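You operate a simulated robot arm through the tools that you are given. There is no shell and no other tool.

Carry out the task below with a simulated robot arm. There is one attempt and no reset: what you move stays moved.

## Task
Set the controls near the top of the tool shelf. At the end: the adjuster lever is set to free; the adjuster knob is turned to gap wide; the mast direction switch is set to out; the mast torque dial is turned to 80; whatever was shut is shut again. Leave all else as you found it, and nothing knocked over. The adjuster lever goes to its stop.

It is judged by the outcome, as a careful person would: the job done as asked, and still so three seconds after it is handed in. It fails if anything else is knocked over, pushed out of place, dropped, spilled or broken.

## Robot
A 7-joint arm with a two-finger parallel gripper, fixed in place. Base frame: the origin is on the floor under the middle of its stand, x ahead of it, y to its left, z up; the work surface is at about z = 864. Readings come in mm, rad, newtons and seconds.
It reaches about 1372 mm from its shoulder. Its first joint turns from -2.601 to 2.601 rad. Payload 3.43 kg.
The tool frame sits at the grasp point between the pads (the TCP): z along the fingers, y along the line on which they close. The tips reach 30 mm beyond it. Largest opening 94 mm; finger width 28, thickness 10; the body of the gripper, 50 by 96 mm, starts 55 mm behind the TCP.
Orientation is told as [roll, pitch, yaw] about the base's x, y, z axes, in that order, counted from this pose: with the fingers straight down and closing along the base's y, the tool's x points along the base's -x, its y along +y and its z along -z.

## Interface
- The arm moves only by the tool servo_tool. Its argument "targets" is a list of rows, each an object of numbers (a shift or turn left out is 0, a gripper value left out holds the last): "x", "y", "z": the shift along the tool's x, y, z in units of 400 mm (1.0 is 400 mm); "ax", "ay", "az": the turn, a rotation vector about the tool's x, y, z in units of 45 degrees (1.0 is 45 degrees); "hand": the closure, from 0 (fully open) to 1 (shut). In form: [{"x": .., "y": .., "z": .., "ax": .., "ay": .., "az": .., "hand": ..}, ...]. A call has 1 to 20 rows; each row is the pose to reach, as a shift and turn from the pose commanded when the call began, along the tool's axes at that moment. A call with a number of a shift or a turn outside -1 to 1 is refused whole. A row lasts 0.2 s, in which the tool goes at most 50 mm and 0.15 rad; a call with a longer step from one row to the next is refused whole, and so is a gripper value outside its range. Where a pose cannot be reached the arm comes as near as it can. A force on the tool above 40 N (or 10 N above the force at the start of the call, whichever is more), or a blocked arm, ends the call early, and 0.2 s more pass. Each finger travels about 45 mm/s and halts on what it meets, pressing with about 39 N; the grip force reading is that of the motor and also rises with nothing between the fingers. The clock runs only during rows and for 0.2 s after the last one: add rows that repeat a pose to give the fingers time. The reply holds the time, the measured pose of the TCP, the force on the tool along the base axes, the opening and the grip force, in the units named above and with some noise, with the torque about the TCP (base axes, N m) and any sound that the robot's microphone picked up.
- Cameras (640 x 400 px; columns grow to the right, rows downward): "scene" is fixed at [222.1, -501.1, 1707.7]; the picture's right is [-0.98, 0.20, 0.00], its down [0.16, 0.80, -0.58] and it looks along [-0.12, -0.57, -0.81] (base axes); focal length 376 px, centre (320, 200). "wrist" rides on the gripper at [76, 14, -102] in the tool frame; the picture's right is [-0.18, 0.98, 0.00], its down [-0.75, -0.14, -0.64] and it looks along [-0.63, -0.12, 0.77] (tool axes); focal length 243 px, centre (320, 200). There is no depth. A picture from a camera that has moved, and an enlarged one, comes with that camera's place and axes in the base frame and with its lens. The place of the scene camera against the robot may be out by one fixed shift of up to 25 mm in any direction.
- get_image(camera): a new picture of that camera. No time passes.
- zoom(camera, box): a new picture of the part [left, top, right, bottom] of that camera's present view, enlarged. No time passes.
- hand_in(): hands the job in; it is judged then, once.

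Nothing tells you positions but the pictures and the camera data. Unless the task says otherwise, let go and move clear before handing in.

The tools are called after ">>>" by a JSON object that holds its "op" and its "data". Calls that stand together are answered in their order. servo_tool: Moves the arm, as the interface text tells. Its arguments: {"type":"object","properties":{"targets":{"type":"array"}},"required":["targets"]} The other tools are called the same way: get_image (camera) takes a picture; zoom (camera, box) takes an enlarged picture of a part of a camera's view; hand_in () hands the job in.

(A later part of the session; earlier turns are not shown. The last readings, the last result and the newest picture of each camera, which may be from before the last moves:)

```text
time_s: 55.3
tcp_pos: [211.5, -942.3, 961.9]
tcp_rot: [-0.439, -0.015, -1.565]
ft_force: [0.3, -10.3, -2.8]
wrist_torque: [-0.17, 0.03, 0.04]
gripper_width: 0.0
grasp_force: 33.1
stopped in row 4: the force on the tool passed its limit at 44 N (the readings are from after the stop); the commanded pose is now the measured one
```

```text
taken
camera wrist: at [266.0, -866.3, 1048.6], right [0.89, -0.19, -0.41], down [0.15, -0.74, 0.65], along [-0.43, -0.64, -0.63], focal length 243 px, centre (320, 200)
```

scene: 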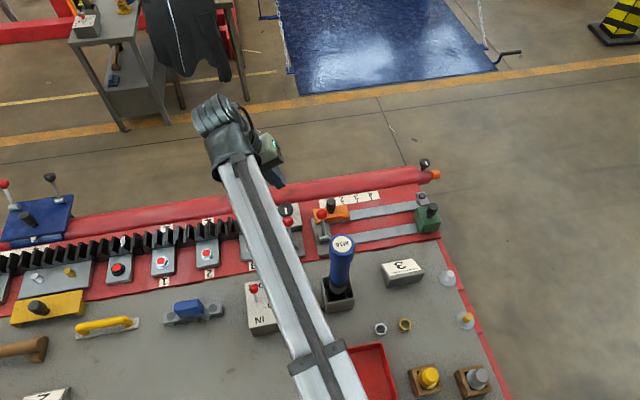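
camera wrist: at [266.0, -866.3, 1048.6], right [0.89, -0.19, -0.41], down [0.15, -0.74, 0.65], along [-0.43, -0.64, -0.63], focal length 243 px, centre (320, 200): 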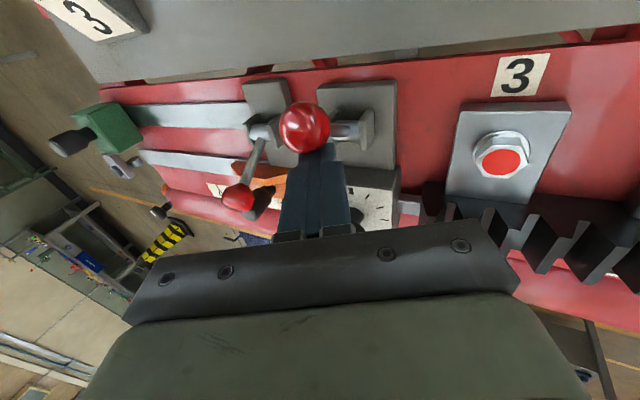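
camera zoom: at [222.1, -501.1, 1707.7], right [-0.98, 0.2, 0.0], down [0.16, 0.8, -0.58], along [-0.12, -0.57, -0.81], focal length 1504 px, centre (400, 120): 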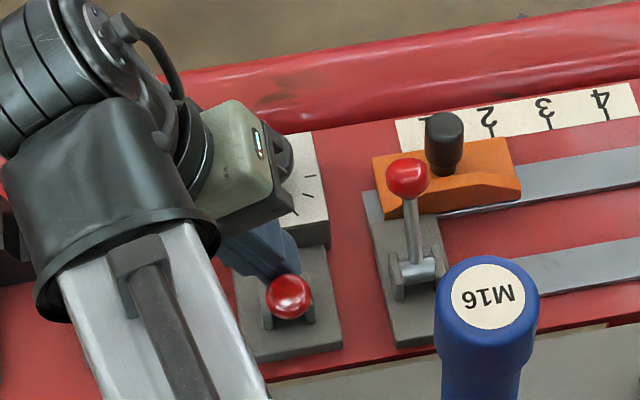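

The stop was reached (44 N). I'll back off, rise, and look at the lever and the rack joint.

>>> {"op": "servo_tool", "data": {"targets": [{"x": -0.03}, {"x": -0.05, "y": -0.02, "z": -0.05}, {"x": -0.05, "y": -0.05, "z": -0.12}, {"x": -0.05, "y": -0.08, "z": -0.2}, {"x": -0.05, "y": -0.1, "z": -0.25, "hand": 0.4}, {"x": -0.05, "y": -0.1, "z": -0.25, "hand": 0.4}, {"x": -0.05, "y": -0.1, "z": -0.25, "hand": 0.4}, {"x": -0.05, "y": -0.1, "z": -0.25, "hand": 0.4}]}}

>>> {"op": "get_image", "data": {"camera": "wrist"}}

>>> {"op": "zoom", "data": {"camera": "scene", "box": [240, 170, 360, 270]}}

>>> {"op": "zoom", "data": {"camera": "scene", "box": [90, 215, 190, 275]}}

```text
time_s: 57.1
tcp_pos: [218.0, -956.3, 1071.4]
tcp_rot: [-0.438, -0.013, -1.568]
ft_force: [-0.7, 0.1, -0.2]
wrist_torque: [0.01, 0.03, -0.01]
gripper_width: 56.5
grasp_force: 0.1
```

```text
taken
camera wrist: at [272.7, -880.6, 1157.4], right [0.89, -0.19, -0.41], down [0.15, -0.74, 0.65], along [-0.43, -0.64, -0.64], focal length 243 px, centre (320, 200)
```

wrist: 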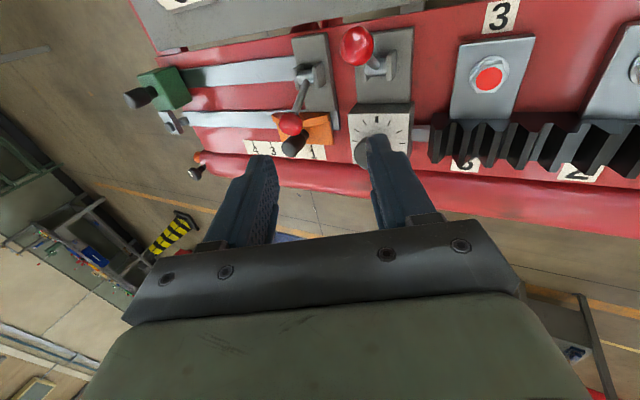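

```text
4.00 times, centred on (300, 220) of scene
camera zoom: at [222.1, -501.1, 1707.7], right [-0.98, 0.2, 0.0], down [0.16, 0.8, -0.58], along [-0.12, -0.57, -0.81], focal length 1504 px, centre (400, 120)
```

zoom: 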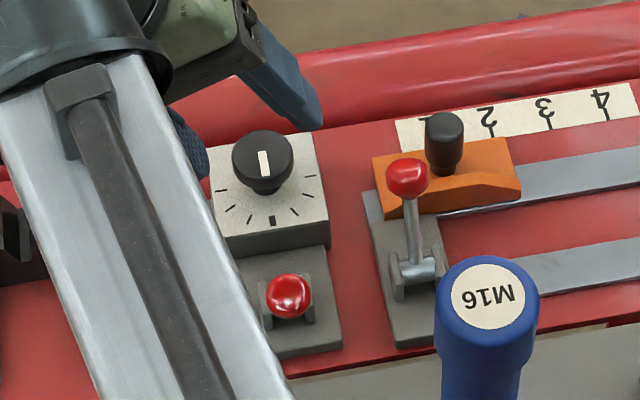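

```text
6.40 times, centred on (140, 245) of scene
camera zoom: at [222.1, -501.1, 1707.7], right [-0.98, 0.2, 0.0], down [0.16, 0.8, -0.58], along [-0.12, -0.57, -0.81], focal length 2407 px, centre (1472, -88)
```

zoom: 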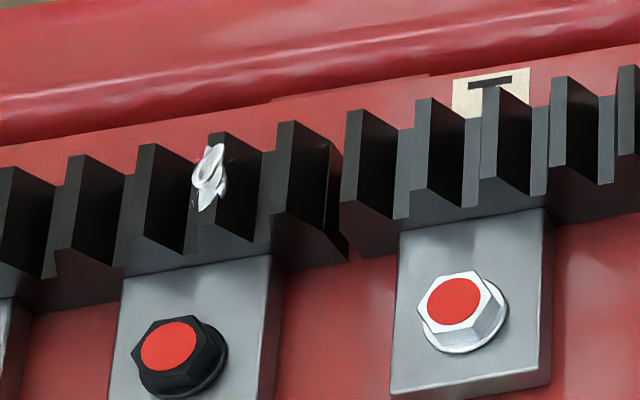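

The lever stays at its +y stop. I'll take a close look at the now-uncovered knob scale before turning it.

>>> {"op": "zoom", "data": {"camera": "scene", "box": [264, 198, 312, 234]}}

>>> {"op": "zoom", "data": {"camera": "wrist", "box": [330, 20, 430, 170]}}

```text
11.11 times, centred on (288, 216) of scene
camera zoom: at [222.1, -501.1, 1707.7], right [-0.98, 0.2, 0.0], down [0.16, 0.8, -0.58], along [-0.12, -0.57, -0.81], focal length 4178 px, centre (676, 22)
```

zoom: 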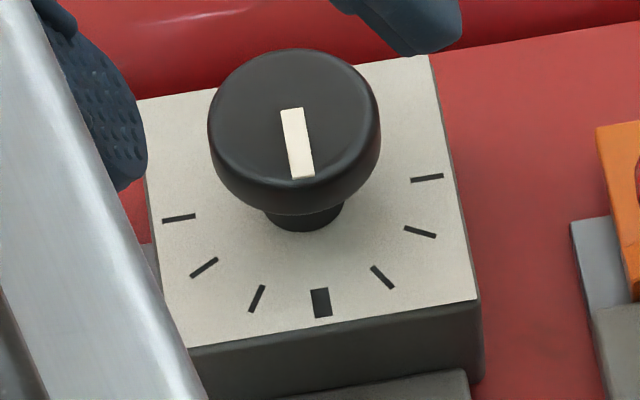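

```text
2.67 times, centred on (380, 95) of wrist
camera zoom: at [272.7, -880.6, 1157.4], right [0.89, -0.19, -0.41], down [0.15, -0.74, 0.65], along [-0.43, -0.64, -0.64], focal length 647 px, centre (160, 480)
```

zoom: 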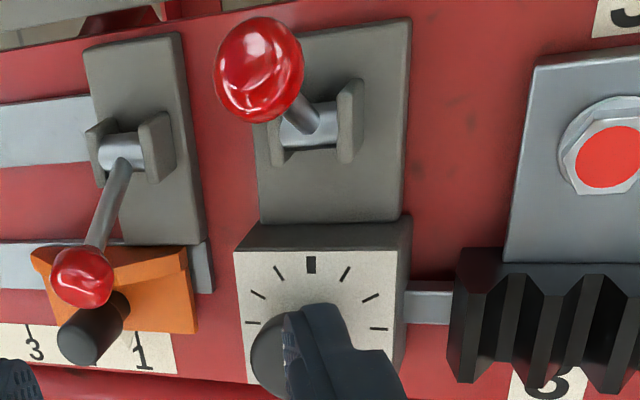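

The scale has no words, so the rack joint is my indicator of "gap". I'll turn the gripper (closing along y, tilted 20° toward +x for forearm clearance) and go above the knob.

>>> {"op": "servo_tool", "data": {"targets": [{"x": -0.03, "az": -0.17, "ax": -0.0076, "ay": -0.0076}, {"x": -0.07, "az": -0.34, "ax": -0.015, "ay": -0.015, "z": 0.01}, {"x": -0.11, "az": -0.51, "ax": -0.023, "ay": -0.023, "z": 0.02}, {"x": -0.15, "y": -0.008, "az": -0.68, "ax": -0.03, "ay": -0.03, "z": 0.03}, {"x": -0.1775, "y": -0.008, "az": -0.85, "ax": -0.038, "ay": -0.038, "z": 0.03}, {"x": -0.1775, "y": -0.008, "az": -0.9993, "ax": -0.0445, "ay": -0.0445, "z": 0.03}]}}

>>> {"op": "servo_tool", "data": {"targets": [{"az": -0.17, "ax": -0.0076, "ay": -0.0076}, {"az": -0.34, "ax": -0.015, "ay": -0.015}, {"az": -0.51, "ax": -0.023, "ay": -0.023}, {"az": -0.68, "ax": -0.03, "ay": -0.03}, {"az": -0.85, "ax": -0.038, "ay": -0.038}, {"az": -0.9993, "ax": -0.0445, "ay": -0.0445}, {"az": -0.9993, "ax": -0.0445, "ay": -0.0445}]}}

>>> {"op": "get_image", "data": {"camera": "wrist"}}

>>> {"op": "get_image", "data": {"camera": "scene"}}

```text
time_s: 58.5
tcp_pos: [209.6, -1030.7, 1061.8]
tcp_rot: [-0.306, 0.253, -0.817]
ft_force: [-0.3, -0.1, -0.3]
wrist_torque: [0.01, 0.0, 0.03]
gripper_width: 56.5
grasp_force: 0.1
```

```text
time_s: 60.1
tcp_pos: [208.8, -1030.8, 1062.7]
tcp_rot: [-0.012, 0.349, 0.001]
ft_force: [-0.4, -0.8, 0.3]
wrist_torque: [-0.04, 0.02, 0.0]
gripper_width: 56.5
grasp_force: 0.0
```

```text
taken
camera wrist: at [172.6, -1017.1, 1185.2], right [0.17, 0.98, -0.07], down [0.93, -0.13, 0.35], along [0.33, -0.13, -0.93], focal length 243 px, centre (320, 200)
```

wrist: 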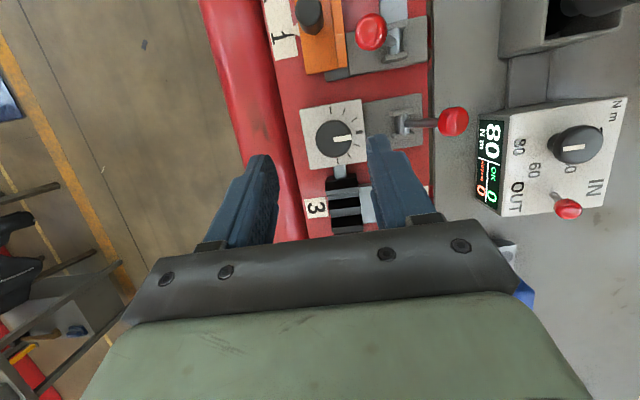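

```text
taken
```

scene: 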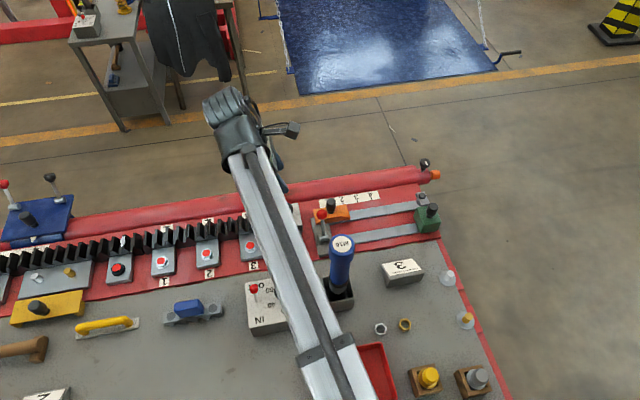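

The display now reads 80 Nm, confirming the dial. I'll zoom on the knob to align the gripper.

>>> {"op": "zoom", "data": {"camera": "wrist", "box": [290, 90, 390, 250]}}

>>> {"op": "zoom", "data": {"camera": "scene", "box": [200, 170, 400, 320]}}

```text
2.50 times, centred on (340, 170) of wrist
camera zoom: at [172.6, -1017.1, 1185.2], right [0.17, 0.98, -0.07], down [0.93, -0.13, 0.35], along [0.33, -0.13, -0.93], focal length 606 px, centre (270, 275)
```

zoom: 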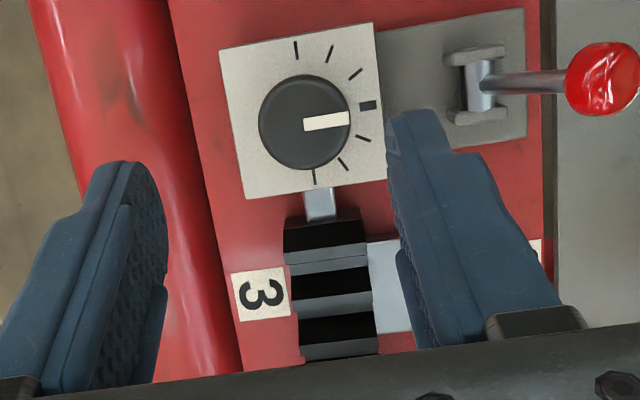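

```text
2.67 times, centred on (300, 245) of scene
camera zoom: at [222.1, -501.1, 1707.7], right [-0.98, 0.2, 0.0], down [0.16, 0.8, -0.58], along [-0.12, -0.57, -0.81], focal length 1003 px, centre (373, 80)
```

zoom: 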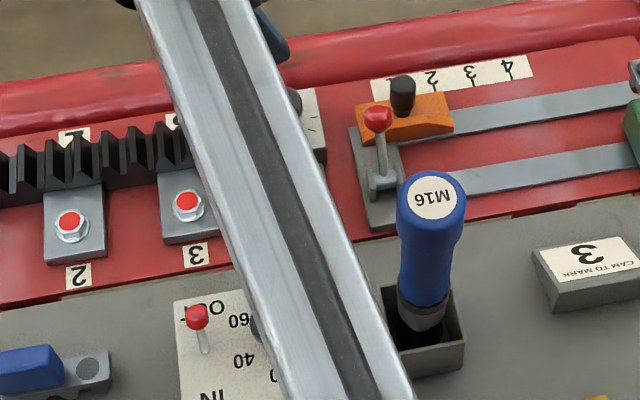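

The knob is at about (199, -1025.5). I'll descend in two stages, checking the forearm against the driver.

>>> {"op": "servo_tool", "data": {"targets": [{"x": -0.015, "y": 0.01, "z": 0.05}, {"x": -0.035, "y": 0.0167, "z": 0.11}, {"x": -0.05, "y": 0.0167, "z": 0.16}, {"x": -0.0676, "y": 0.0167, "z": 0.2}, {"x": -0.0676, "y": 0.0167, "z": 0.2}]}}

>>> {"op": "get_image", "data": {"camera": "wrist"}}

>>> {"op": "zoom", "data": {"camera": "scene", "box": [200, 130, 400, 320]}}

```text
time_s: 61.3
tcp_pos: [205.1, -1027.7, 977.4]
tcp_rot: [-0.015, 0.35, -0.001]
ft_force: [0.3, 0.4, 0.5]
wrist_torque: [-0.01, 0.0, 0.01]
gripper_width: 56.4
grasp_force: 0.1
```

```text
taken
camera wrist: at [169.2, -1013.2, 1100.6], right [0.17, 0.98, -0.08], down [0.93, -0.13, 0.35], along [0.33, -0.13, -0.93], focal length 243 px, centre (320, 200)
```

wrist: 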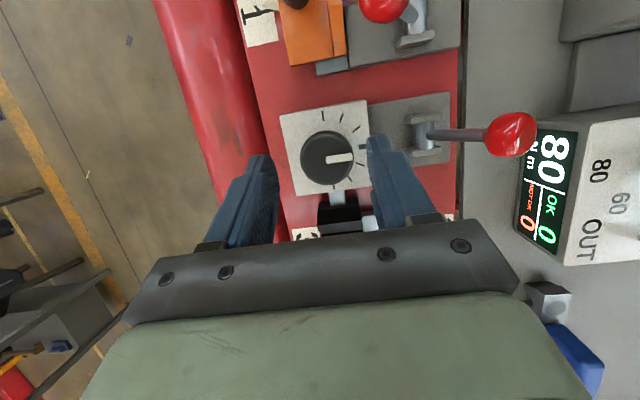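

```text
2.11 times, centred on (300, 225) of scene
camera zoom: at [222.1, -501.1, 1707.7], right [-0.98, 0.2, 0.0], down [0.16, 0.8, -0.58], along [-0.12, -0.57, -0.81], focal length 792 px, centre (362, 147)
```

zoom: 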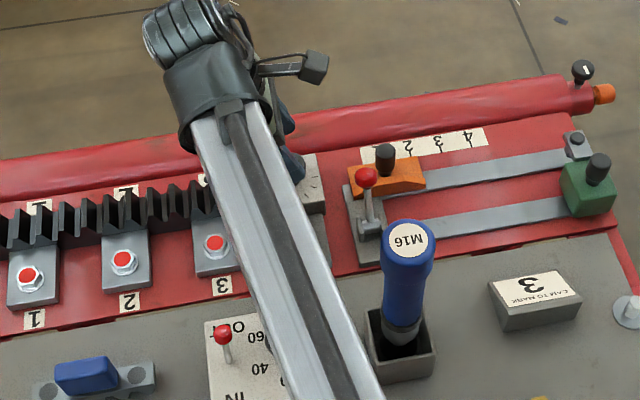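

Alignment is good and the forearm remains clear of the driver. I'll descend the last 35 mm and close on the knob.

>>> {"op": "servo_tool", "data": {"targets": [{"x": -0.012, "y": 0.0065, "z": 0.03}, {"x": -0.024, "y": 0.0065, "z": 0.06}, {"x": -0.0324, "y": 0.0065, "z": 0.0825}, {"x": -0.0324, "y": 0.0065, "z": 0.0825}, {"x": -0.0324, "y": 0.0065, "z": 0.0825, "hand": 1}, {"x": -0.0324, "y": 0.0065, "z": 0.0825, "hand": 1}, {"x": -0.0324, "y": 0.0065, "z": 0.0825, "hand": 1}, {"x": -0.0324, "y": 0.0065, "z": 0.0825, "hand": 1}]}}

>>> {"op": "get_image", "data": {"camera": "wrist"}}

>>> {"op": "zoom", "data": {"camera": "scene", "box": [200, 130, 400, 320]}}

```text
time_s: 63.1
tcp_pos: [208.4, -1023.6, 941.7]
tcp_rot: [-0.015, 0.35, -0.001]
ft_force: [0.8, -13.3, 1.2]
wrist_torque: [-0.33, -0.03, 0.14]
gripper_width: 37.6
grasp_force: 44.8
```

```text
taken
camera wrist: at [171.0, -1010.6, 1063.9], right [0.17, 0.98, -0.08], down [0.93, -0.13, 0.35], along [0.33, -0.13, -0.93], focal length 243 px, centre (320, 200)
```

wrist: 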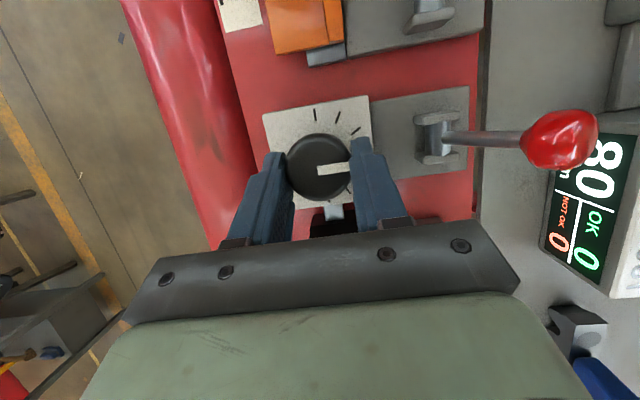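

```text
2.11 times, centred on (300, 225) of scene
camera zoom: at [222.1, -501.1, 1707.7], right [-0.98, 0.2, 0.0], down [0.16, 0.8, -0.58], along [-0.12, -0.57, -0.81], focal length 792 px, centre (362, 147)
```

zoom: 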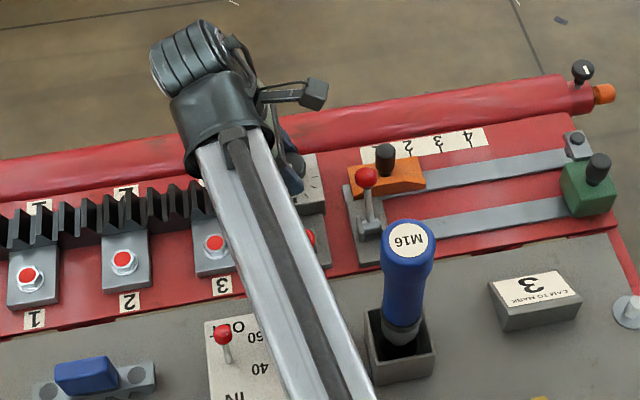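

The knob is gripped. I'll ease the side load and turn it about 35° clockwise (seen from above) as a first test, following the vertical axis, then check the rack joint.

>>> {"op": "servo_tool", "data": {"targets": [{"y": -0.003}, {"y": -0.005, "x": 0.0002, "ax": -0.053, "az": 0.146}, {"y": -0.0075, "x": 0.0007, "ax": -0.107, "az": 0.292}, {"y": -0.01, "x": 0.0015, "z": 0.0005, "ax": -0.16, "az": 0.439}, {"y": -0.0125, "x": 0.0025, "z": 0.001, "ax": -0.214, "az": 0.585}, {"y": -0.015, "x": 0.0035, "z": 0.0013, "ax": -0.267, "az": 0.731}, {"y": -0.015, "x": 0.0035, "z": 0.0013, "ax": -0.267, "az": 0.731}]}}

>>> {"op": "get_image", "data": {"camera": "wrist"}}

>>> {"op": "zoom", "data": {"camera": "scene", "box": [90, 215, 190, 275]}}

```text
time_s: 64.7
tcp_pos: [206.3, -1028.8, 940.3]
tcp_rot: [-0.009, 0.344, -0.613]
ft_force: [5.1, -8.8, -7.5]
wrist_torque: [-0.21, -0.06, 0.04]
gripper_width: 37.5
grasp_force: 44.8
```

```text
taken
camera wrist: at [184.1, -997.2, 1063.8], right [0.7, 0.71, -0.07], down [0.68, -0.64, 0.35], along [0.2, -0.3, -0.93], focal length 243 px, centre (320, 200)
```

wrist: 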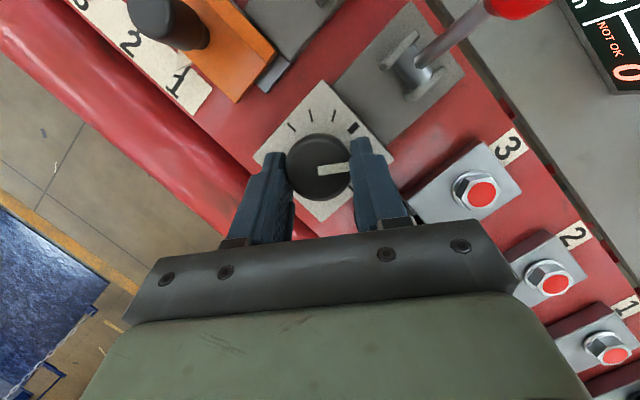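

```text
6.40 times, centred on (140, 245) of scene
camera zoom: at [222.1, -501.1, 1707.7], right [-0.98, 0.2, 0.0], down [0.16, 0.8, -0.58], along [-0.12, -0.57, -0.81], focal length 2407 px, centre (1472, -88)
```

zoom: 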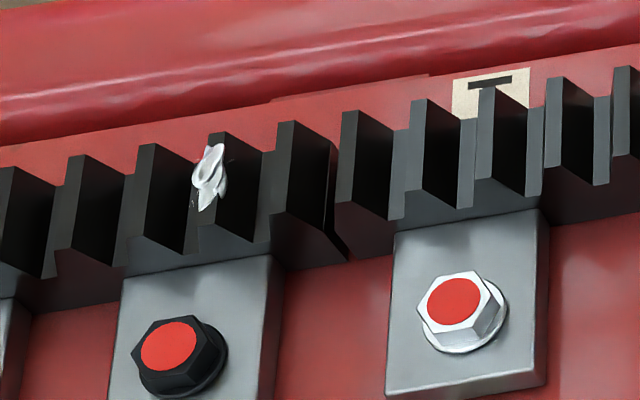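

Turning clockwise moved the rack segment toward the joint (gap narrower), so the lever position is truly "free", and "gap wide" is counter-clockwise. I'll turn back 35° and then another 35° counter-clockwise.

>>> {"op": "servo_tool", "data": {"targets": [{"x": 0.0007, "y": 0.0021, "z": 0.0002, "ax": 0.052, "az": -0.146}, {"x": 0.0014, "y": 0.0043, "z": 0.0004, "ax": 0.105, "az": -0.293}, {"x": 0.002, "y": 0.0064, "z": 0.0007, "ax": 0.157, "az": -0.439}, {"x": 0.0027, "y": 0.0086, "z": 0.001, "ax": 0.21, "az": -0.586}, {"x": 0.0033, "y": 0.0107, "z": 0.0012, "ax": 0.262, "az": -0.732}]}}

>>> {"op": "servo_tool", "data": {"targets": [{"x": 0.0003, "y": 0.0022, "z": 0.0, "ax": 0.052, "az": -0.146}, {"x": 0.0007, "y": 0.0045, "z": 0.0002, "ax": 0.105, "az": -0.293}, {"x": 0.0014, "y": 0.0068, "z": 0.0004, "ax": 0.157, "az": -0.439}, {"x": 0.0022, "y": 0.009, "z": 0.0008, "ax": 0.21, "az": -0.586}, {"x": 0.0033, "y": 0.011, "z": 0.0012, "ax": 0.262, "az": -0.732}, {"x": 0.0033, "y": 0.011, "z": 0.0012, "ax": 0.262, "az": -0.732}]}}

>>> {"op": "get_image", "data": {"camera": "wrist"}}

>>> {"op": "zoom", "data": {"camera": "scene", "box": [90, 215, 190, 275]}}

```text
time_s: 65.9
tcp_pos: [209.2, -1025.2, 941.1]
tcp_rot: [-0.009, 0.349, 0.002]
ft_force: [4.3, -8.9, -11.1]
wrist_torque: [-0.18, -1.26, 0.04]
gripper_width: 37.5
grasp_force: 44.9
```

```text
time_s: 67.3
tcp_pos: [205.7, -1020.1, 940.7]
tcp_rot: [-0.008, 0.353, 0.613]
ft_force: [5.2, -18.9, -5.7]
wrist_torque: [-0.12, -0.64, 0.14]
gripper_width: 37.4
grasp_force: 45.0
```

```text
taken
camera wrist: at [167.9, -1030.7, 1064.4], right [-0.43, 0.9, -0.07], down [0.84, 0.42, 0.34], along [0.34, 0.09, -0.94], focal length 243 px, centre (320, 200)
```

wrist: 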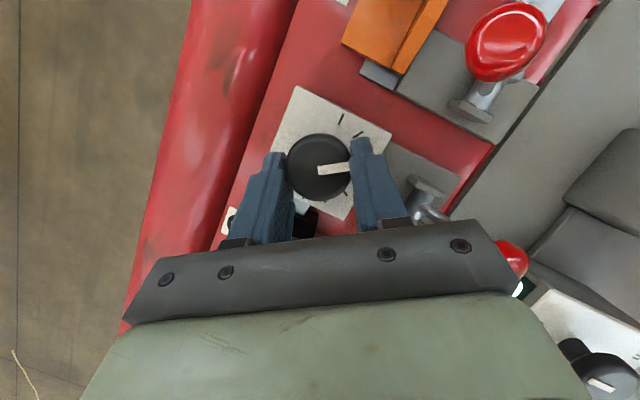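

```text
6.40 times, centred on (140, 245) of scene
camera zoom: at [222.1, -501.1, 1707.7], right [-0.98, 0.2, 0.0], down [0.16, 0.8, -0.58], along [-0.12, -0.57, -0.81], focal length 2407 px, centre (1472, -88)
```

zoom: 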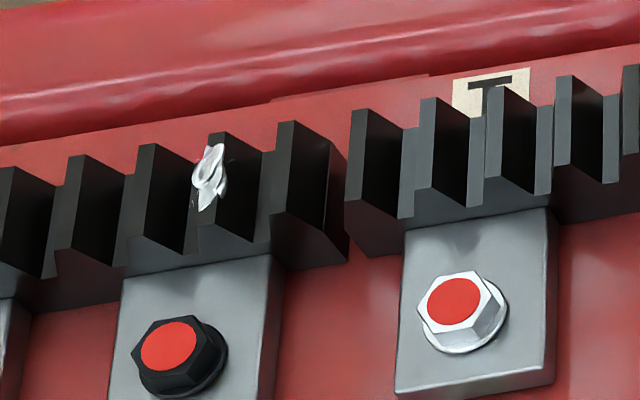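

Counter-clockwise widens the gap as expected. I'll release, lift, and look at the pointer.

>>> {"op": "servo_tool", "data": {"targets": [{"hand": 0.4}, {"hand": 0.4}, {"hand": 0.4}, {"x": 0.017, "z": -0.047, "hand": 0.4}, {"x": 0.04, "z": -0.11, "hand": 0.4}, {"x": 0.051, "z": -0.141, "hand": 0.4}, {"x": 0.051, "z": -0.141, "hand": 0.4}]}}

>>> {"op": "get_image", "data": {"camera": "wrist"}}

>>> {"op": "zoom", "data": {"camera": "wrist", "box": [250, 70, 400, 220]}}

>>> {"op": "zoom", "data": {"camera": "scene", "box": [90, 215, 190, 275]}}

```text
time_s: 68.9
tcp_pos: [207.7, -1020.2, 1004.3]
tcp_rot: [-0.006, 0.352, 0.612]
ft_force: [-0.2, 0.0, -0.7]
wrist_torque: [0.01, 0.01, 0.04]
gripper_width: 56.5
grasp_force: 0.1
```

```text
taken
camera wrist: at [168.4, -1030.5, 1127.0], right [-0.43, 0.9, -0.07], down [0.84, 0.42, 0.34], along [0.34, 0.09, -0.94], focal length 243 px, centre (320, 200)
```

wrist: 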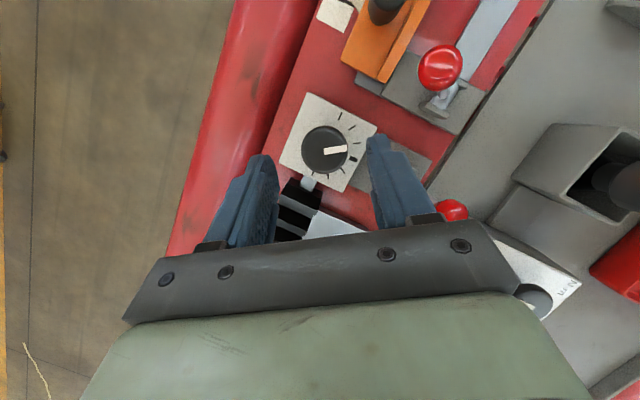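

```text
2.67 times, centred on (325, 145) of wrist
camera zoom: at [168.4, -1030.5, 1127.0], right [-0.43, 0.9, -0.07], down [0.84, 0.42, 0.34], along [0.34, 0.09, -0.94], focal length 647 px, centre (307, 347)
```

zoom: 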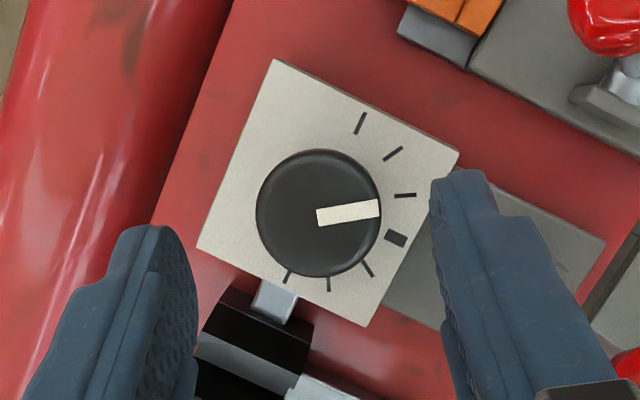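

```text
6.40 times, centred on (140, 245) of scene
camera zoom: at [222.1, -501.1, 1707.7], right [-0.98, 0.2, 0.0], down [0.16, 0.8, -0.58], along [-0.12, -0.57, -0.81], focal length 2407 px, centre (1472, -88)
```

zoom: 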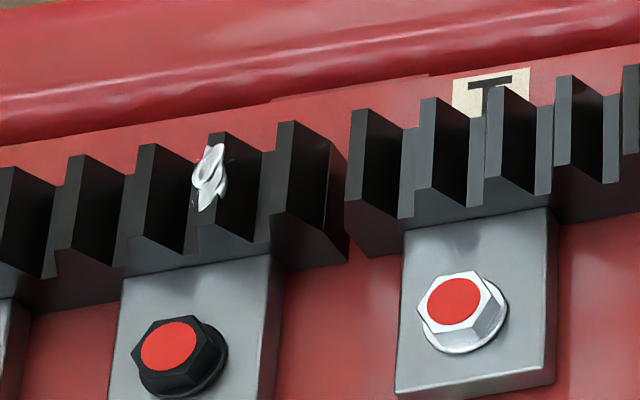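

The pointer now sits just past the first tick on the wide side; the knob turns continuously. I'll swing the gripper back 60° and regrip to bring it to the last tick.

>>> {"op": "servo_tool", "data": {"targets": [{"x": 0.004, "y": -0.004, "z": 0.0013, "ax": -0.057, "az": 0.157}, {"x": 0.008, "y": -0.008, "z": 0.0026, "ax": -0.115, "az": 0.313}, {"x": 0.011, "y": -0.011, "z": 0.004, "ax": -0.172, "az": 0.47}, {"x": 0.0142, "y": -0.0141, "z": 0.0052, "ax": -0.229, "az": 0.626}, {"x": 0.0142, "y": -0.0141, "z": 0.0052, "ax": -0.229, "az": 0.626}]}}

>>> {"op": "servo_tool", "data": {"targets": [{"ax": -0.057, "az": 0.157}, {"ax": -0.115, "az": 0.313}, {"ax": -0.172, "az": 0.47}, {"ax": -0.229, "az": 0.626}, {"ax": -0.229, "az": 0.626}]}}

>>> {"op": "get_image", "data": {"camera": "wrist"}}

```text
time_s: 70.1
tcp_pos: [204.1, -1028.8, 1003.3]
tcp_rot: [-0.005, 0.348, 0.088]
ft_force: [-0.1, 0.3, 0.8]
wrist_torque: [0.03, 0.04, 0.03]
gripper_width: 56.3
grasp_force: 0.2
```

```text
time_s: 71.3
tcp_pos: [205.3, -1026.4, 1001.2]
tcp_rot: [-0.004, 0.348, -0.434]
ft_force: [0.0, 0.0, -0.7]
wrist_torque: [0.0, 0.0, 0.01]
gripper_width: 56.4
grasp_force: 0.1
```

```text
taken
camera wrist: at [176.9, -1000.2, 1124.4], right [0.57, 0.82, -0.07], down [0.78, -0.52, 0.35], along [0.25, -0.25, -0.94], focal length 243 px, centre (320, 200)
```

wrist: 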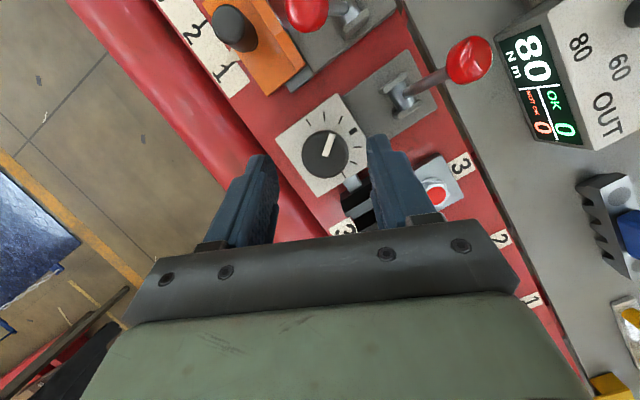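

>>> {"op": "servo_tool", "data": {"targets": [{"x": -0.02, "y": -0.0047, "z": 0.05}, {"x": -0.04, "y": -0.0047, "z": 0.1}, {"x": -0.054, "y": -0.0047, "z": 0.14}, {"x": -0.054, "y": -0.0047, "z": 0.14}, {"x": -0.054, "y": -0.0047, "z": 0.14, "hand": 1}, {"x": -0.054, "y": -0.0047, "z": 0.14, "hand": 1}, {"x": -0.054, "y": -0.0047, "z": 0.14, "hand": 1}, {"x": -0.054, "y": -0.0047, "z": 0.14, "hand": 1}]}}

>>> {"op": "get_image", "data": {"camera": "wrist"}}

```text
time_s: 73.1
tcp_pos: [205.3, -1027.3, 941.7]
tcp_rot: [-0.001, 0.347, -0.432]
ft_force: [5.4, 17.0, -5.2]
wrist_torque: [0.37, -0.14, -0.1]
gripper_width: 37.6
grasp_force: 45.2
```

```text
taken
camera wrist: at [177.8, -1000.8, 1064.8], right [0.57, 0.82, -0.06], down [0.78, -0.52, 0.35], along [0.25, -0.25, -0.94], focal length 243 px, centre (320, 200)
```

wrist: 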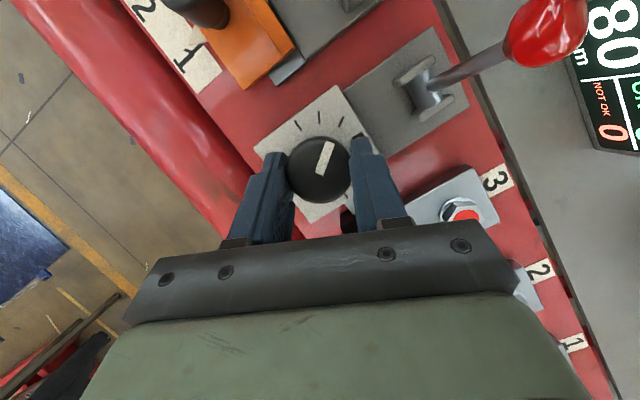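

>>> {"op": "servo_tool", "data": {"targets": [{"y": 0.004}, {"x": 0.0004, "y": 0.006, "z": 0.0002, "ax": 0.057, "az": -0.157}, {"x": 0.0009, "y": 0.008, "z": 0.0003, "ax": 0.114, "az": -0.314}, {"x": 0.0015, "y": 0.01, "z": 0.0005, "ax": 0.17, "az": -0.47}, {"x": 0.002, "y": 0.012, "z": 0.0007, "ax": 0.227, "az": -0.627}, {"x": 0.002, "y": 0.012, "z": 0.0007, "ax": 0.227, "az": -0.627}]}}

>>> {"op": "zoom", "data": {"camera": "scene", "box": [90, 215, 190, 275]}}

>>> {"op": "get_image", "data": {"camera": "wrist"}}

```text
time_s: 74.5
tcp_pos: [206.4, -1025.4, 940.9]
tcp_rot: [0.0, 0.348, 0.093]
ft_force: [8.4, 19.8, -10.9]
wrist_torque: [0.52, -0.9, -0.07]
gripper_width: 37.3
grasp_force: 44.9
```

```text
6.40 times, centred on (140, 245) of scene
camera zoom: at [222.1, -501.1, 1707.7], right [-0.98, 0.2, 0.0], down [0.16, 0.8, -0.58], along [-0.12, -0.57, -0.81], focal length 2407 px, centre (1472, -88)
```

zoom: 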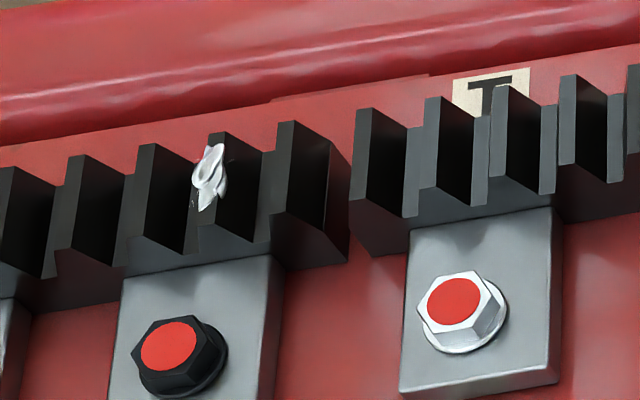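

```text
taken
camera wrist: at [167.8, -1015.3, 1064.8], right [0.08, 0.99, -0.06], down [0.94, -0.06, 0.35], along [0.34, -0.09, -0.94], focal length 243 px, centre (320, 200)
```

wrist: 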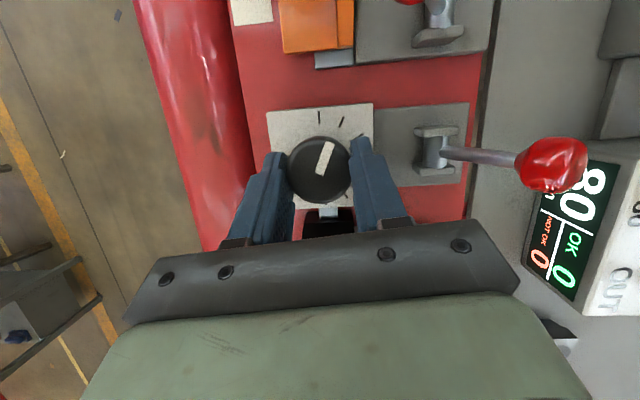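

The gap keeps widening; the pointer is near the second-last tick. I'll turn another 25° toward the last tick, easing the side load.

>>> {"op": "servo_tool", "data": {"targets": [{"y": 0.004}, {"x": 0.0005, "y": 0.0063, "z": 0.0002, "ax": 0.063, "az": -0.174}, {"x": 0.001, "y": 0.0086, "z": 0.0004, "ax": 0.126, "az": -0.348}, {"x": 0.0016, "y": 0.011, "z": 0.0006, "ax": 0.189, "az": -0.522}, {"x": 0.0016, "y": 0.011, "z": 0.0006, "ax": 0.189, "az": -0.522}]}}

>>> {"op": "zoom", "data": {"camera": "scene", "box": [90, 215, 190, 275]}}

>>> {"op": "get_image", "data": {"camera": "wrist"}}

```text
time_s: 75.7
tcp_pos: [205.0, -1021.9, 941.8]
tcp_rot: [-0.004, 0.352, 0.526]
ft_force: [9.3, -5.2, 1.2]
wrist_torque: [0.05, -0.97, 0.02]
gripper_width: 37.0
grasp_force: 45.1
```

```text
6.40 times, centred on (140, 245) of scene
camera zoom: at [222.1, -501.1, 1707.7], right [-0.98, 0.2, 0.0], down [0.16, 0.8, -0.58], along [-0.12, -0.57, -0.81], focal length 2407 px, centre (1472, -88)
```

zoom: 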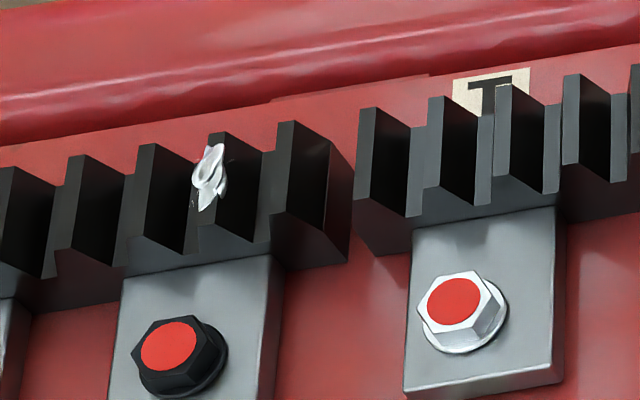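

```text
taken
camera wrist: at [166.0, -1029.1, 1065.0], right [-0.35, 0.94, -0.07], down [0.87, 0.35, 0.34], along [0.34, 0.06, -0.94], focal length 243 px, centre (320, 200)
```

wrist: 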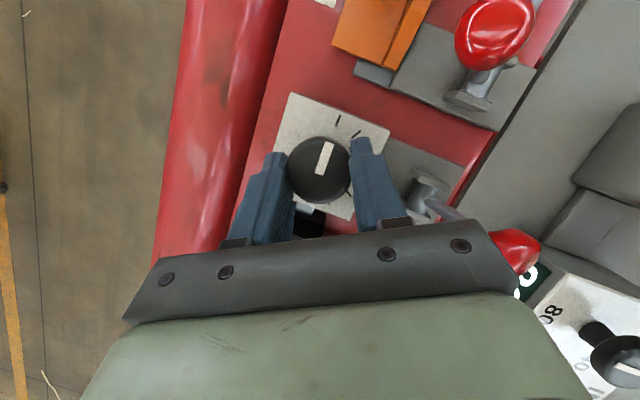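

>>> {"op": "zoom", "data": {"camera": "wrist", "box": [260, 80, 400, 220]}}

>>> {"op": "servo_tool", "data": {"targets": [{"x": 0.0006, "y": 0.0018, "ax": 0.045, "az": -0.125}, {"x": 0.0006, "y": 0.0018, "ax": 0.045, "az": -0.125}]}}

>>> {"op": "zoom", "data": {"camera": "wrist", "box": [260, 80, 400, 220]}}

>>> {"op": "zoom", "data": {"camera": "scene", "box": [90, 215, 190, 275]}}

```text
2.86 times, centred on (330, 150) of wrist
camera zoom: at [166.0, -1029.1, 1065.0], right [-0.35, 0.94, -0.07], down [0.87, 0.35, 0.34], along [0.34, 0.06, -0.94], focal length 693 px, centre (291, 343)
```

zoom: 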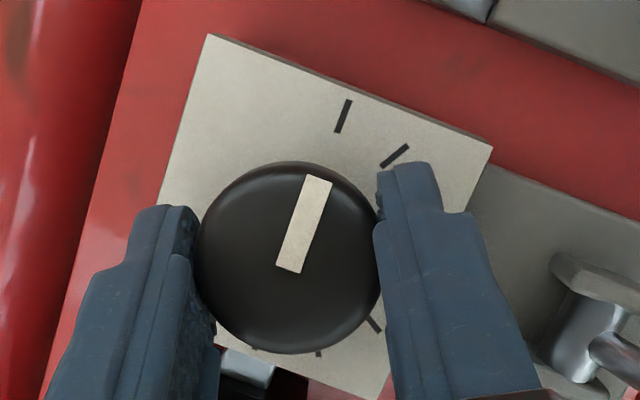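

```text
time_s: 76.3
tcp_pos: [204.9, -1021.9, 941.8]
tcp_rot: [-0.004, 0.352, 0.629]
ft_force: [9.0, -9.9, 5.5]
wrist_torque: [-0.29, -0.06, -0.67]
gripper_width: 37.2
grasp_force: 44.9
```

```text
2.86 times, centred on (330, 150) of wrist
camera zoom: at [166.3, -1032.8, 1065.1], right [-0.44, 0.9, -0.07], down [0.83, 0.44, 0.34], along [0.34, 0.1, -0.94], focal length 693 px, centre (291, 343)
```

zoom: 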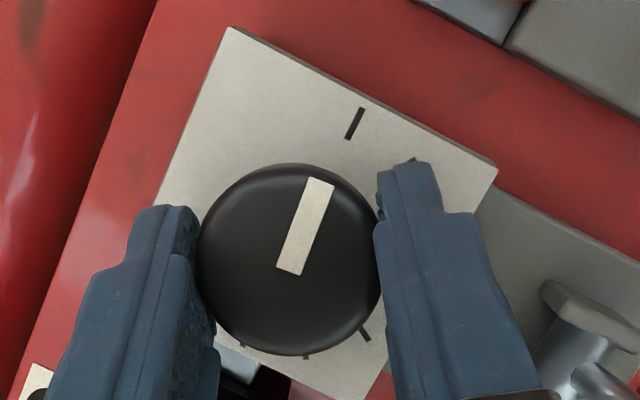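

```text
6.40 times, centred on (140, 245) of scene
camera zoom: at [222.1, -501.1, 1707.7], right [-0.98, 0.2, 0.0], down [0.16, 0.8, -0.58], along [-0.12, -0.57, -0.81], focal length 2407 px, centre (1472, -88)
```

zoom: 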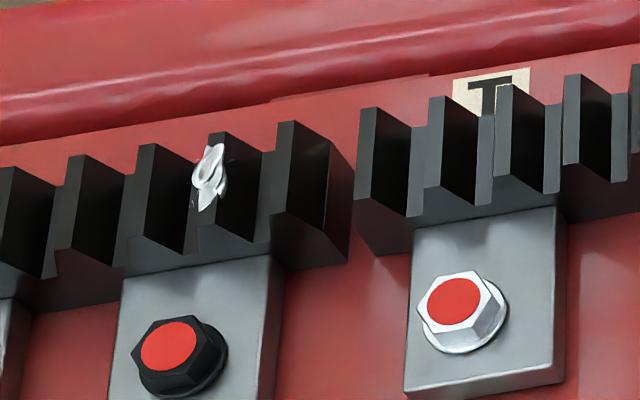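

The turning torque rose, so the knob is at its wide end. I'll release gently, lift and check where the pointer rests.

>>> {"op": "servo_tool", "data": {"targets": [{"ax": -0.02, "az": 0.05}, {"ax": -0.02, "az": 0.05, "hand": 0.4}, {"ax": -0.02, "az": 0.05, "hand": 0.4}, {"ax": -0.02, "az": 0.05, "hand": 0.4}, {"x": 0.017, "z": -0.047, "ax": -0.02, "az": 0.05, "hand": 0.4}, {"x": 0.04, "z": -0.11, "ax": -0.02, "az": 0.05, "hand": 0.4}, {"x": 0.068, "z": -0.188, "ax": -0.02, "az": 0.05, "hand": 0.4}, {"x": 0.085, "z": -0.235, "ax": -0.02, "az": 0.05, "hand": 0.4}, {"x": 0.085, "z": -0.235, "ax": -0.02, "az": 0.05, "hand": 0.4}]}}

>>> {"op": "get_image", "data": {"camera": "wrist"}}

>>> {"op": "zoom", "data": {"camera": "wrist", "box": [260, 70, 380, 200]}}

>>> {"op": "zoom", "data": {"camera": "scene", "box": [90, 215, 190, 275]}}

```text
time_s: 78.3
tcp_pos: [203.4, -1019.9, 1041.9]
tcp_rot: [-0.001, 0.351, 0.588]
ft_force: [-0.4, 0.6, -0.1]
wrist_torque: [0.0, -0.01, -0.03]
gripper_width: 56.4
grasp_force: 0.0
```

```text
taken
camera wrist: at [165.8, -1029.2, 1165.7], right [-0.4, 0.91, -0.06], down [0.85, 0.4, 0.34], along [0.34, 0.08, -0.94], focal length 243 px, centre (320, 200)
```

wrist: 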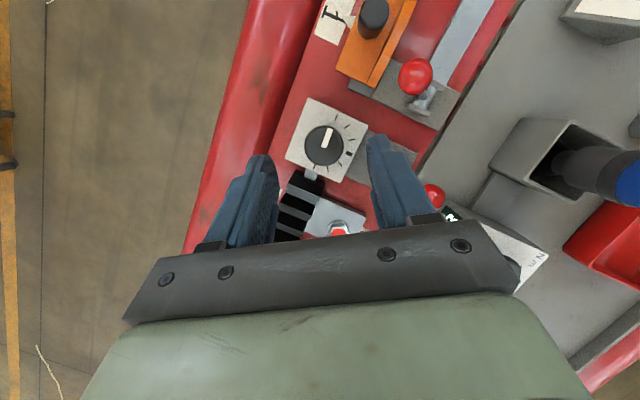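

```text
3.08 times, centred on (320, 135) of wrist
camera zoom: at [165.8, -1029.2, 1165.7], right [-0.4, 0.91, -0.06], down [0.85, 0.4, 0.34], along [0.34, 0.08, -0.94], focal length 746 px, centre (320, 400)
```

zoom: 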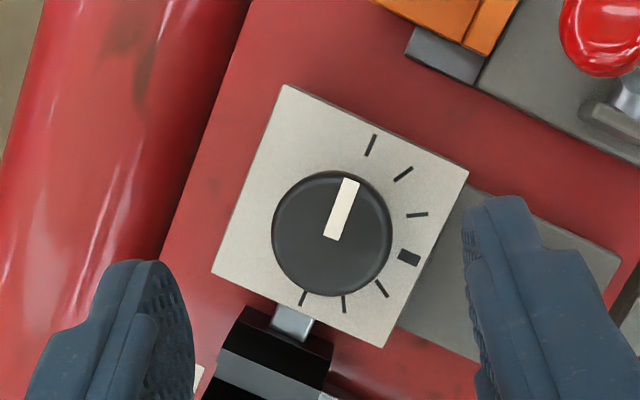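

```text
6.40 times, centred on (140, 245) of scene
camera zoom: at [222.1, -501.1, 1707.7], right [-0.98, 0.2, 0.0], down [0.16, 0.8, -0.58], along [-0.12, -0.57, -0.81], focal length 2407 px, centre (1472, -88)
```

zoom: 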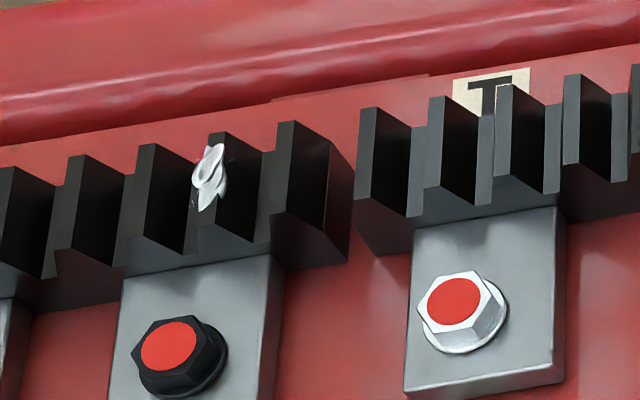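

>>> {"op": "zoom", "data": {"camera": "wrist", "box": [296, 95, 360, 170]}}

>>> {"op": "zoom", "data": {"camera": "scene", "box": [264, 198, 312, 234]}}

```text
5.33 times, centred on (328, 132) of wrist
camera zoom: at [165.8, -1029.2, 1165.7], right [-0.4, 0.91, -0.06], down [0.85, 0.4, 0.34], along [0.34, 0.08, -0.94], focal length 1294 px, centre (277, 560)
```

zoom: 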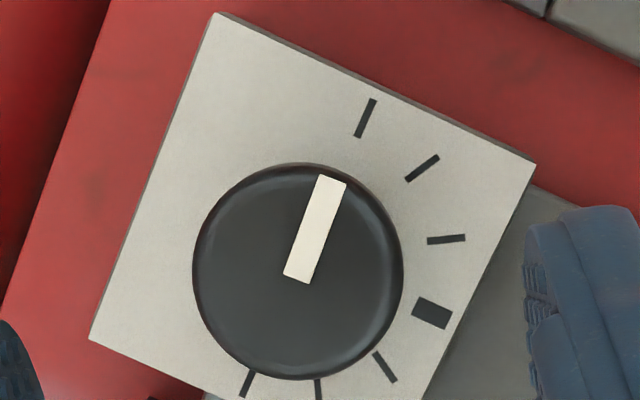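

```text
11.11 times, centred on (288, 216) of scene
camera zoom: at [222.1, -501.1, 1707.7], right [-0.98, 0.2, 0.0], down [0.16, 0.8, -0.58], along [-0.12, -0.57, -0.81], focal length 4178 px, centre (676, 22)
```

zoom: 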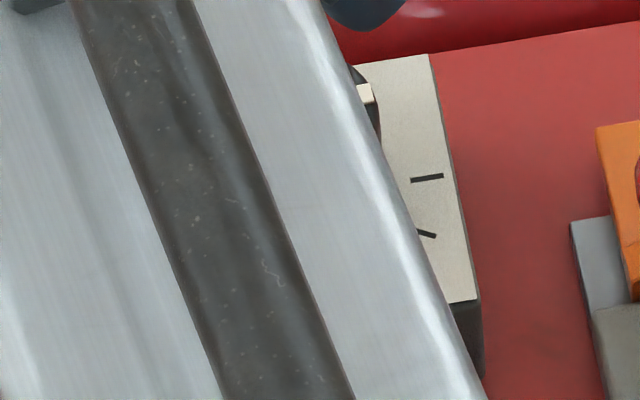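

The pointer rests at the last tick on the wide side (the stop). I'll lift straight up, level the tool, and move clear to check everything.

>>> {"op": "servo_tool", "data": {"targets": [{"x": 0.034, "z": -0.094}, {"x": 0.068, "z": -0.188}, {"x": 0.102, "z": -0.282}, {"x": 0.137, "z": -0.376}, {"x": 0.137, "z": -0.376}]}}

>>> {"op": "servo_tool", "data": {"targets": [{"ax": -0.026, "ay": -0.087, "az": 0.148}, {"ax": -0.052, "ay": -0.174, "az": 0.296}, {"ax": -0.079, "ay": -0.26, "az": 0.445}, {"ax": -0.105, "ay": -0.347, "az": 0.593}, {"ax": -0.131, "ay": -0.434, "az": 0.741}, {"ax": -0.131, "ay": -0.434, "az": 0.741}]}}

>>> {"op": "get_image", "data": {"camera": "wrist"}}

>>> {"op": "get_image", "data": {"camera": "scene"}}

```text
time_s: 79.5
tcp_pos: [204.1, -1021.4, 1204.7]
tcp_rot: [0.0, 0.351, 0.588]
ft_force: [0.5, 0.1, -0.8]
wrist_torque: [0.0, -0.02, 0.01]
gripper_width: 56.3
grasp_force: 0.1
```

```text
time_s: 80.9
tcp_pos: [205.6, -1018.2, 1204.2]
tcp_rot: [0.001, -0.001, 0.0]
ft_force: [-0.1, 0.0, -0.5]
wrist_torque: [0.03, 0.02, 0.0]
gripper_width: 56.1
grasp_force: 0.1
```

```text
taken
camera wrist: at [127.9, -1006.2, 1306.7], right [0.18, 0.98, 0.0], down [0.75, -0.14, 0.64], along [0.63, -0.12, -0.77], focal length 243 px, centre (320, 200)
```

wrist: 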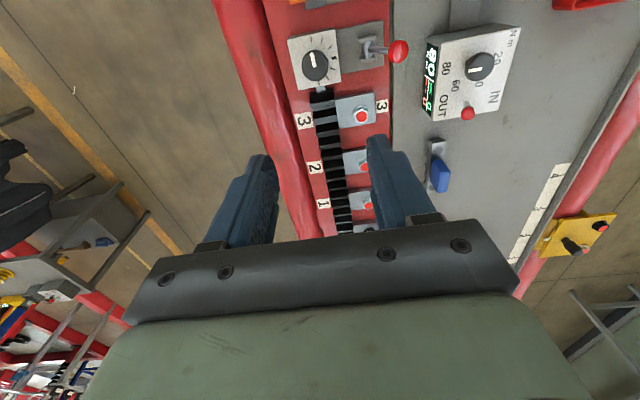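

```text
taken
```

scene: 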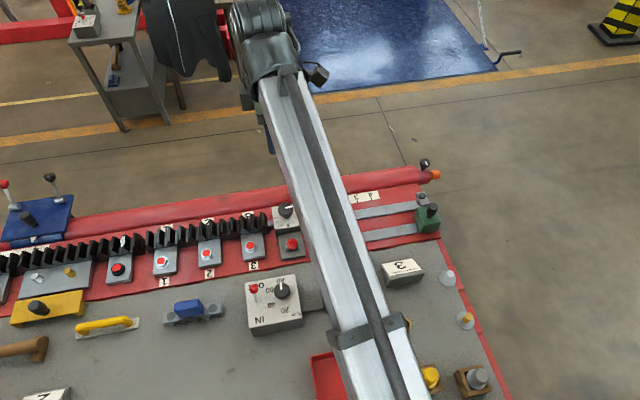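

All looks in order. I'll return to the starting area so the shelf is fully visible for a final check.

>>> {"op": "servo_tool", "data": {"targets": [{"z": -0.05, "hand": 0}, {"x": 0.1, "y": 0.02, "z": -0.05, "hand": 0}, {"x": 0.2, "y": 0.04, "z": -0.05, "hand": 0}, {"x": 0.31, "y": 0.06, "z": -0.05, "hand": 0}, {"x": 0.42, "y": 0.08, "z": -0.05, "hand": 0}, {"x": 0.53, "y": 0.1, "z": -0.05, "hand": 0}, {"x": 0.64, "y": 0.1, "z": -0.05, "hand": 0}, {"x": 0.75, "y": 0.1, "z": -0.05, "hand": 0}, {"x": 0.86, "y": 0.1, "z": -0.05, "hand": 0}, {"x": 0.86, "y": 0.1, "z": -0.05, "hand": 0}]}}

>>> {"op": "get_image", "data": {"camera": "scene"}}

>>> {"op": "zoom", "data": {"camera": "scene", "box": [230, 180, 450, 340]}}

>>> {"op": "zoom", "data": {"camera": "scene", "box": [264, 198, 312, 234]}}

>>> {"op": "zoom", "data": {"camera": "scene", "box": [235, 260, 360, 340]}}

>>> {"op": "zoom", "data": {"camera": "scene", "box": [264, 220, 312, 260]}}

```text
time_s: 83.1
tcp_pos: [-140.5, -980.2, 1225.3]
tcp_rot: [-0.001, 0.001, 0.002]
ft_force: [0.1, -0.3, -0.4]
wrist_torque: [0.0, -0.03, 0.04]
gripper_width: 94.0
grasp_force: 0.1
```

```text
taken
```

scene: 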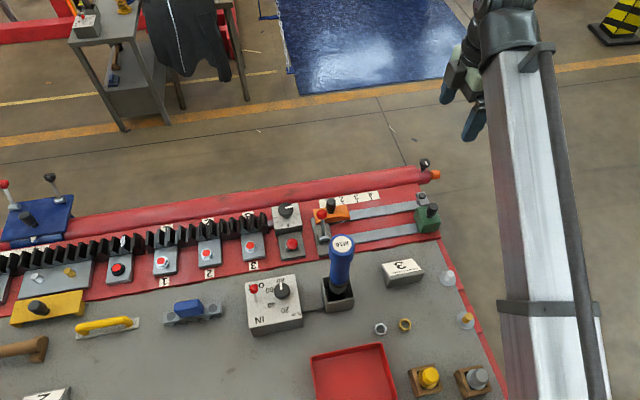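

```text
2.50 times, centred on (340, 260) of scene
camera zoom: at [222.1, -501.1, 1707.7], right [-0.98, 0.2, 0.0], down [0.16, 0.8, -0.58], along [-0.12, -0.57, -0.81], focal length 940 px, centre (270, 50)
```

zoom: 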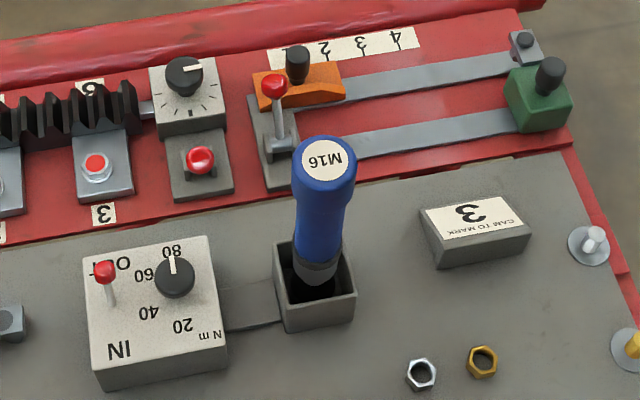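

```text
11.11 times, centred on (288, 216) of scene
camera zoom: at [222.1, -501.1, 1707.7], right [-0.98, 0.2, 0.0], down [0.16, 0.8, -0.58], along [-0.12, -0.57, -0.81], focal length 4178 px, centre (676, 22)
```

zoom: 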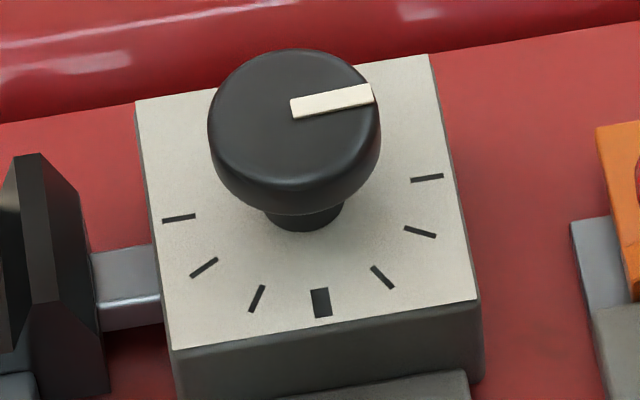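

```text
5.00 times, centred on (298, 300) of scene
camera zoom: at [222.1, -501.1, 1707.7], right [-0.98, 0.2, 0.0], down [0.16, 0.8, -0.58], along [-0.12, -0.57, -0.81], focal length 1880 px, centre (432, -300)
```

zoom: 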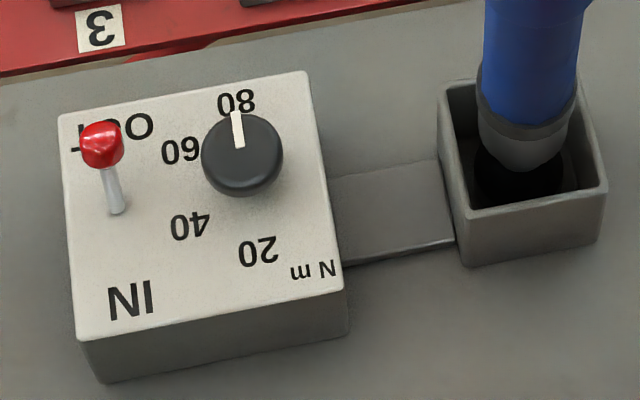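

```text
10.00 times, centred on (288, 240) of scene
camera zoom: at [222.1, -501.1, 1707.7], right [-0.98, 0.2, 0.0], down [0.16, 0.8, -0.58], along [-0.12, -0.57, -0.81], focal length 3760 px, centre (640, -200)
```

zoom: 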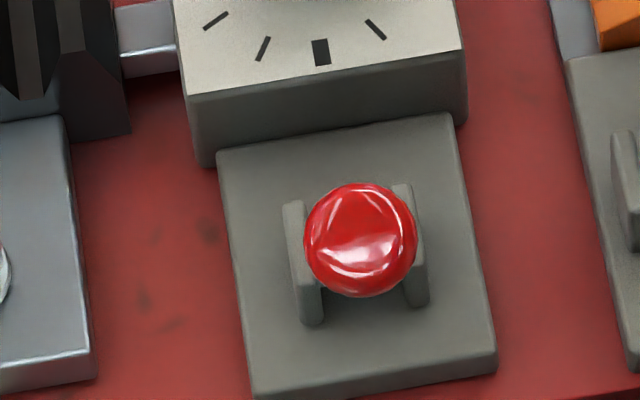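

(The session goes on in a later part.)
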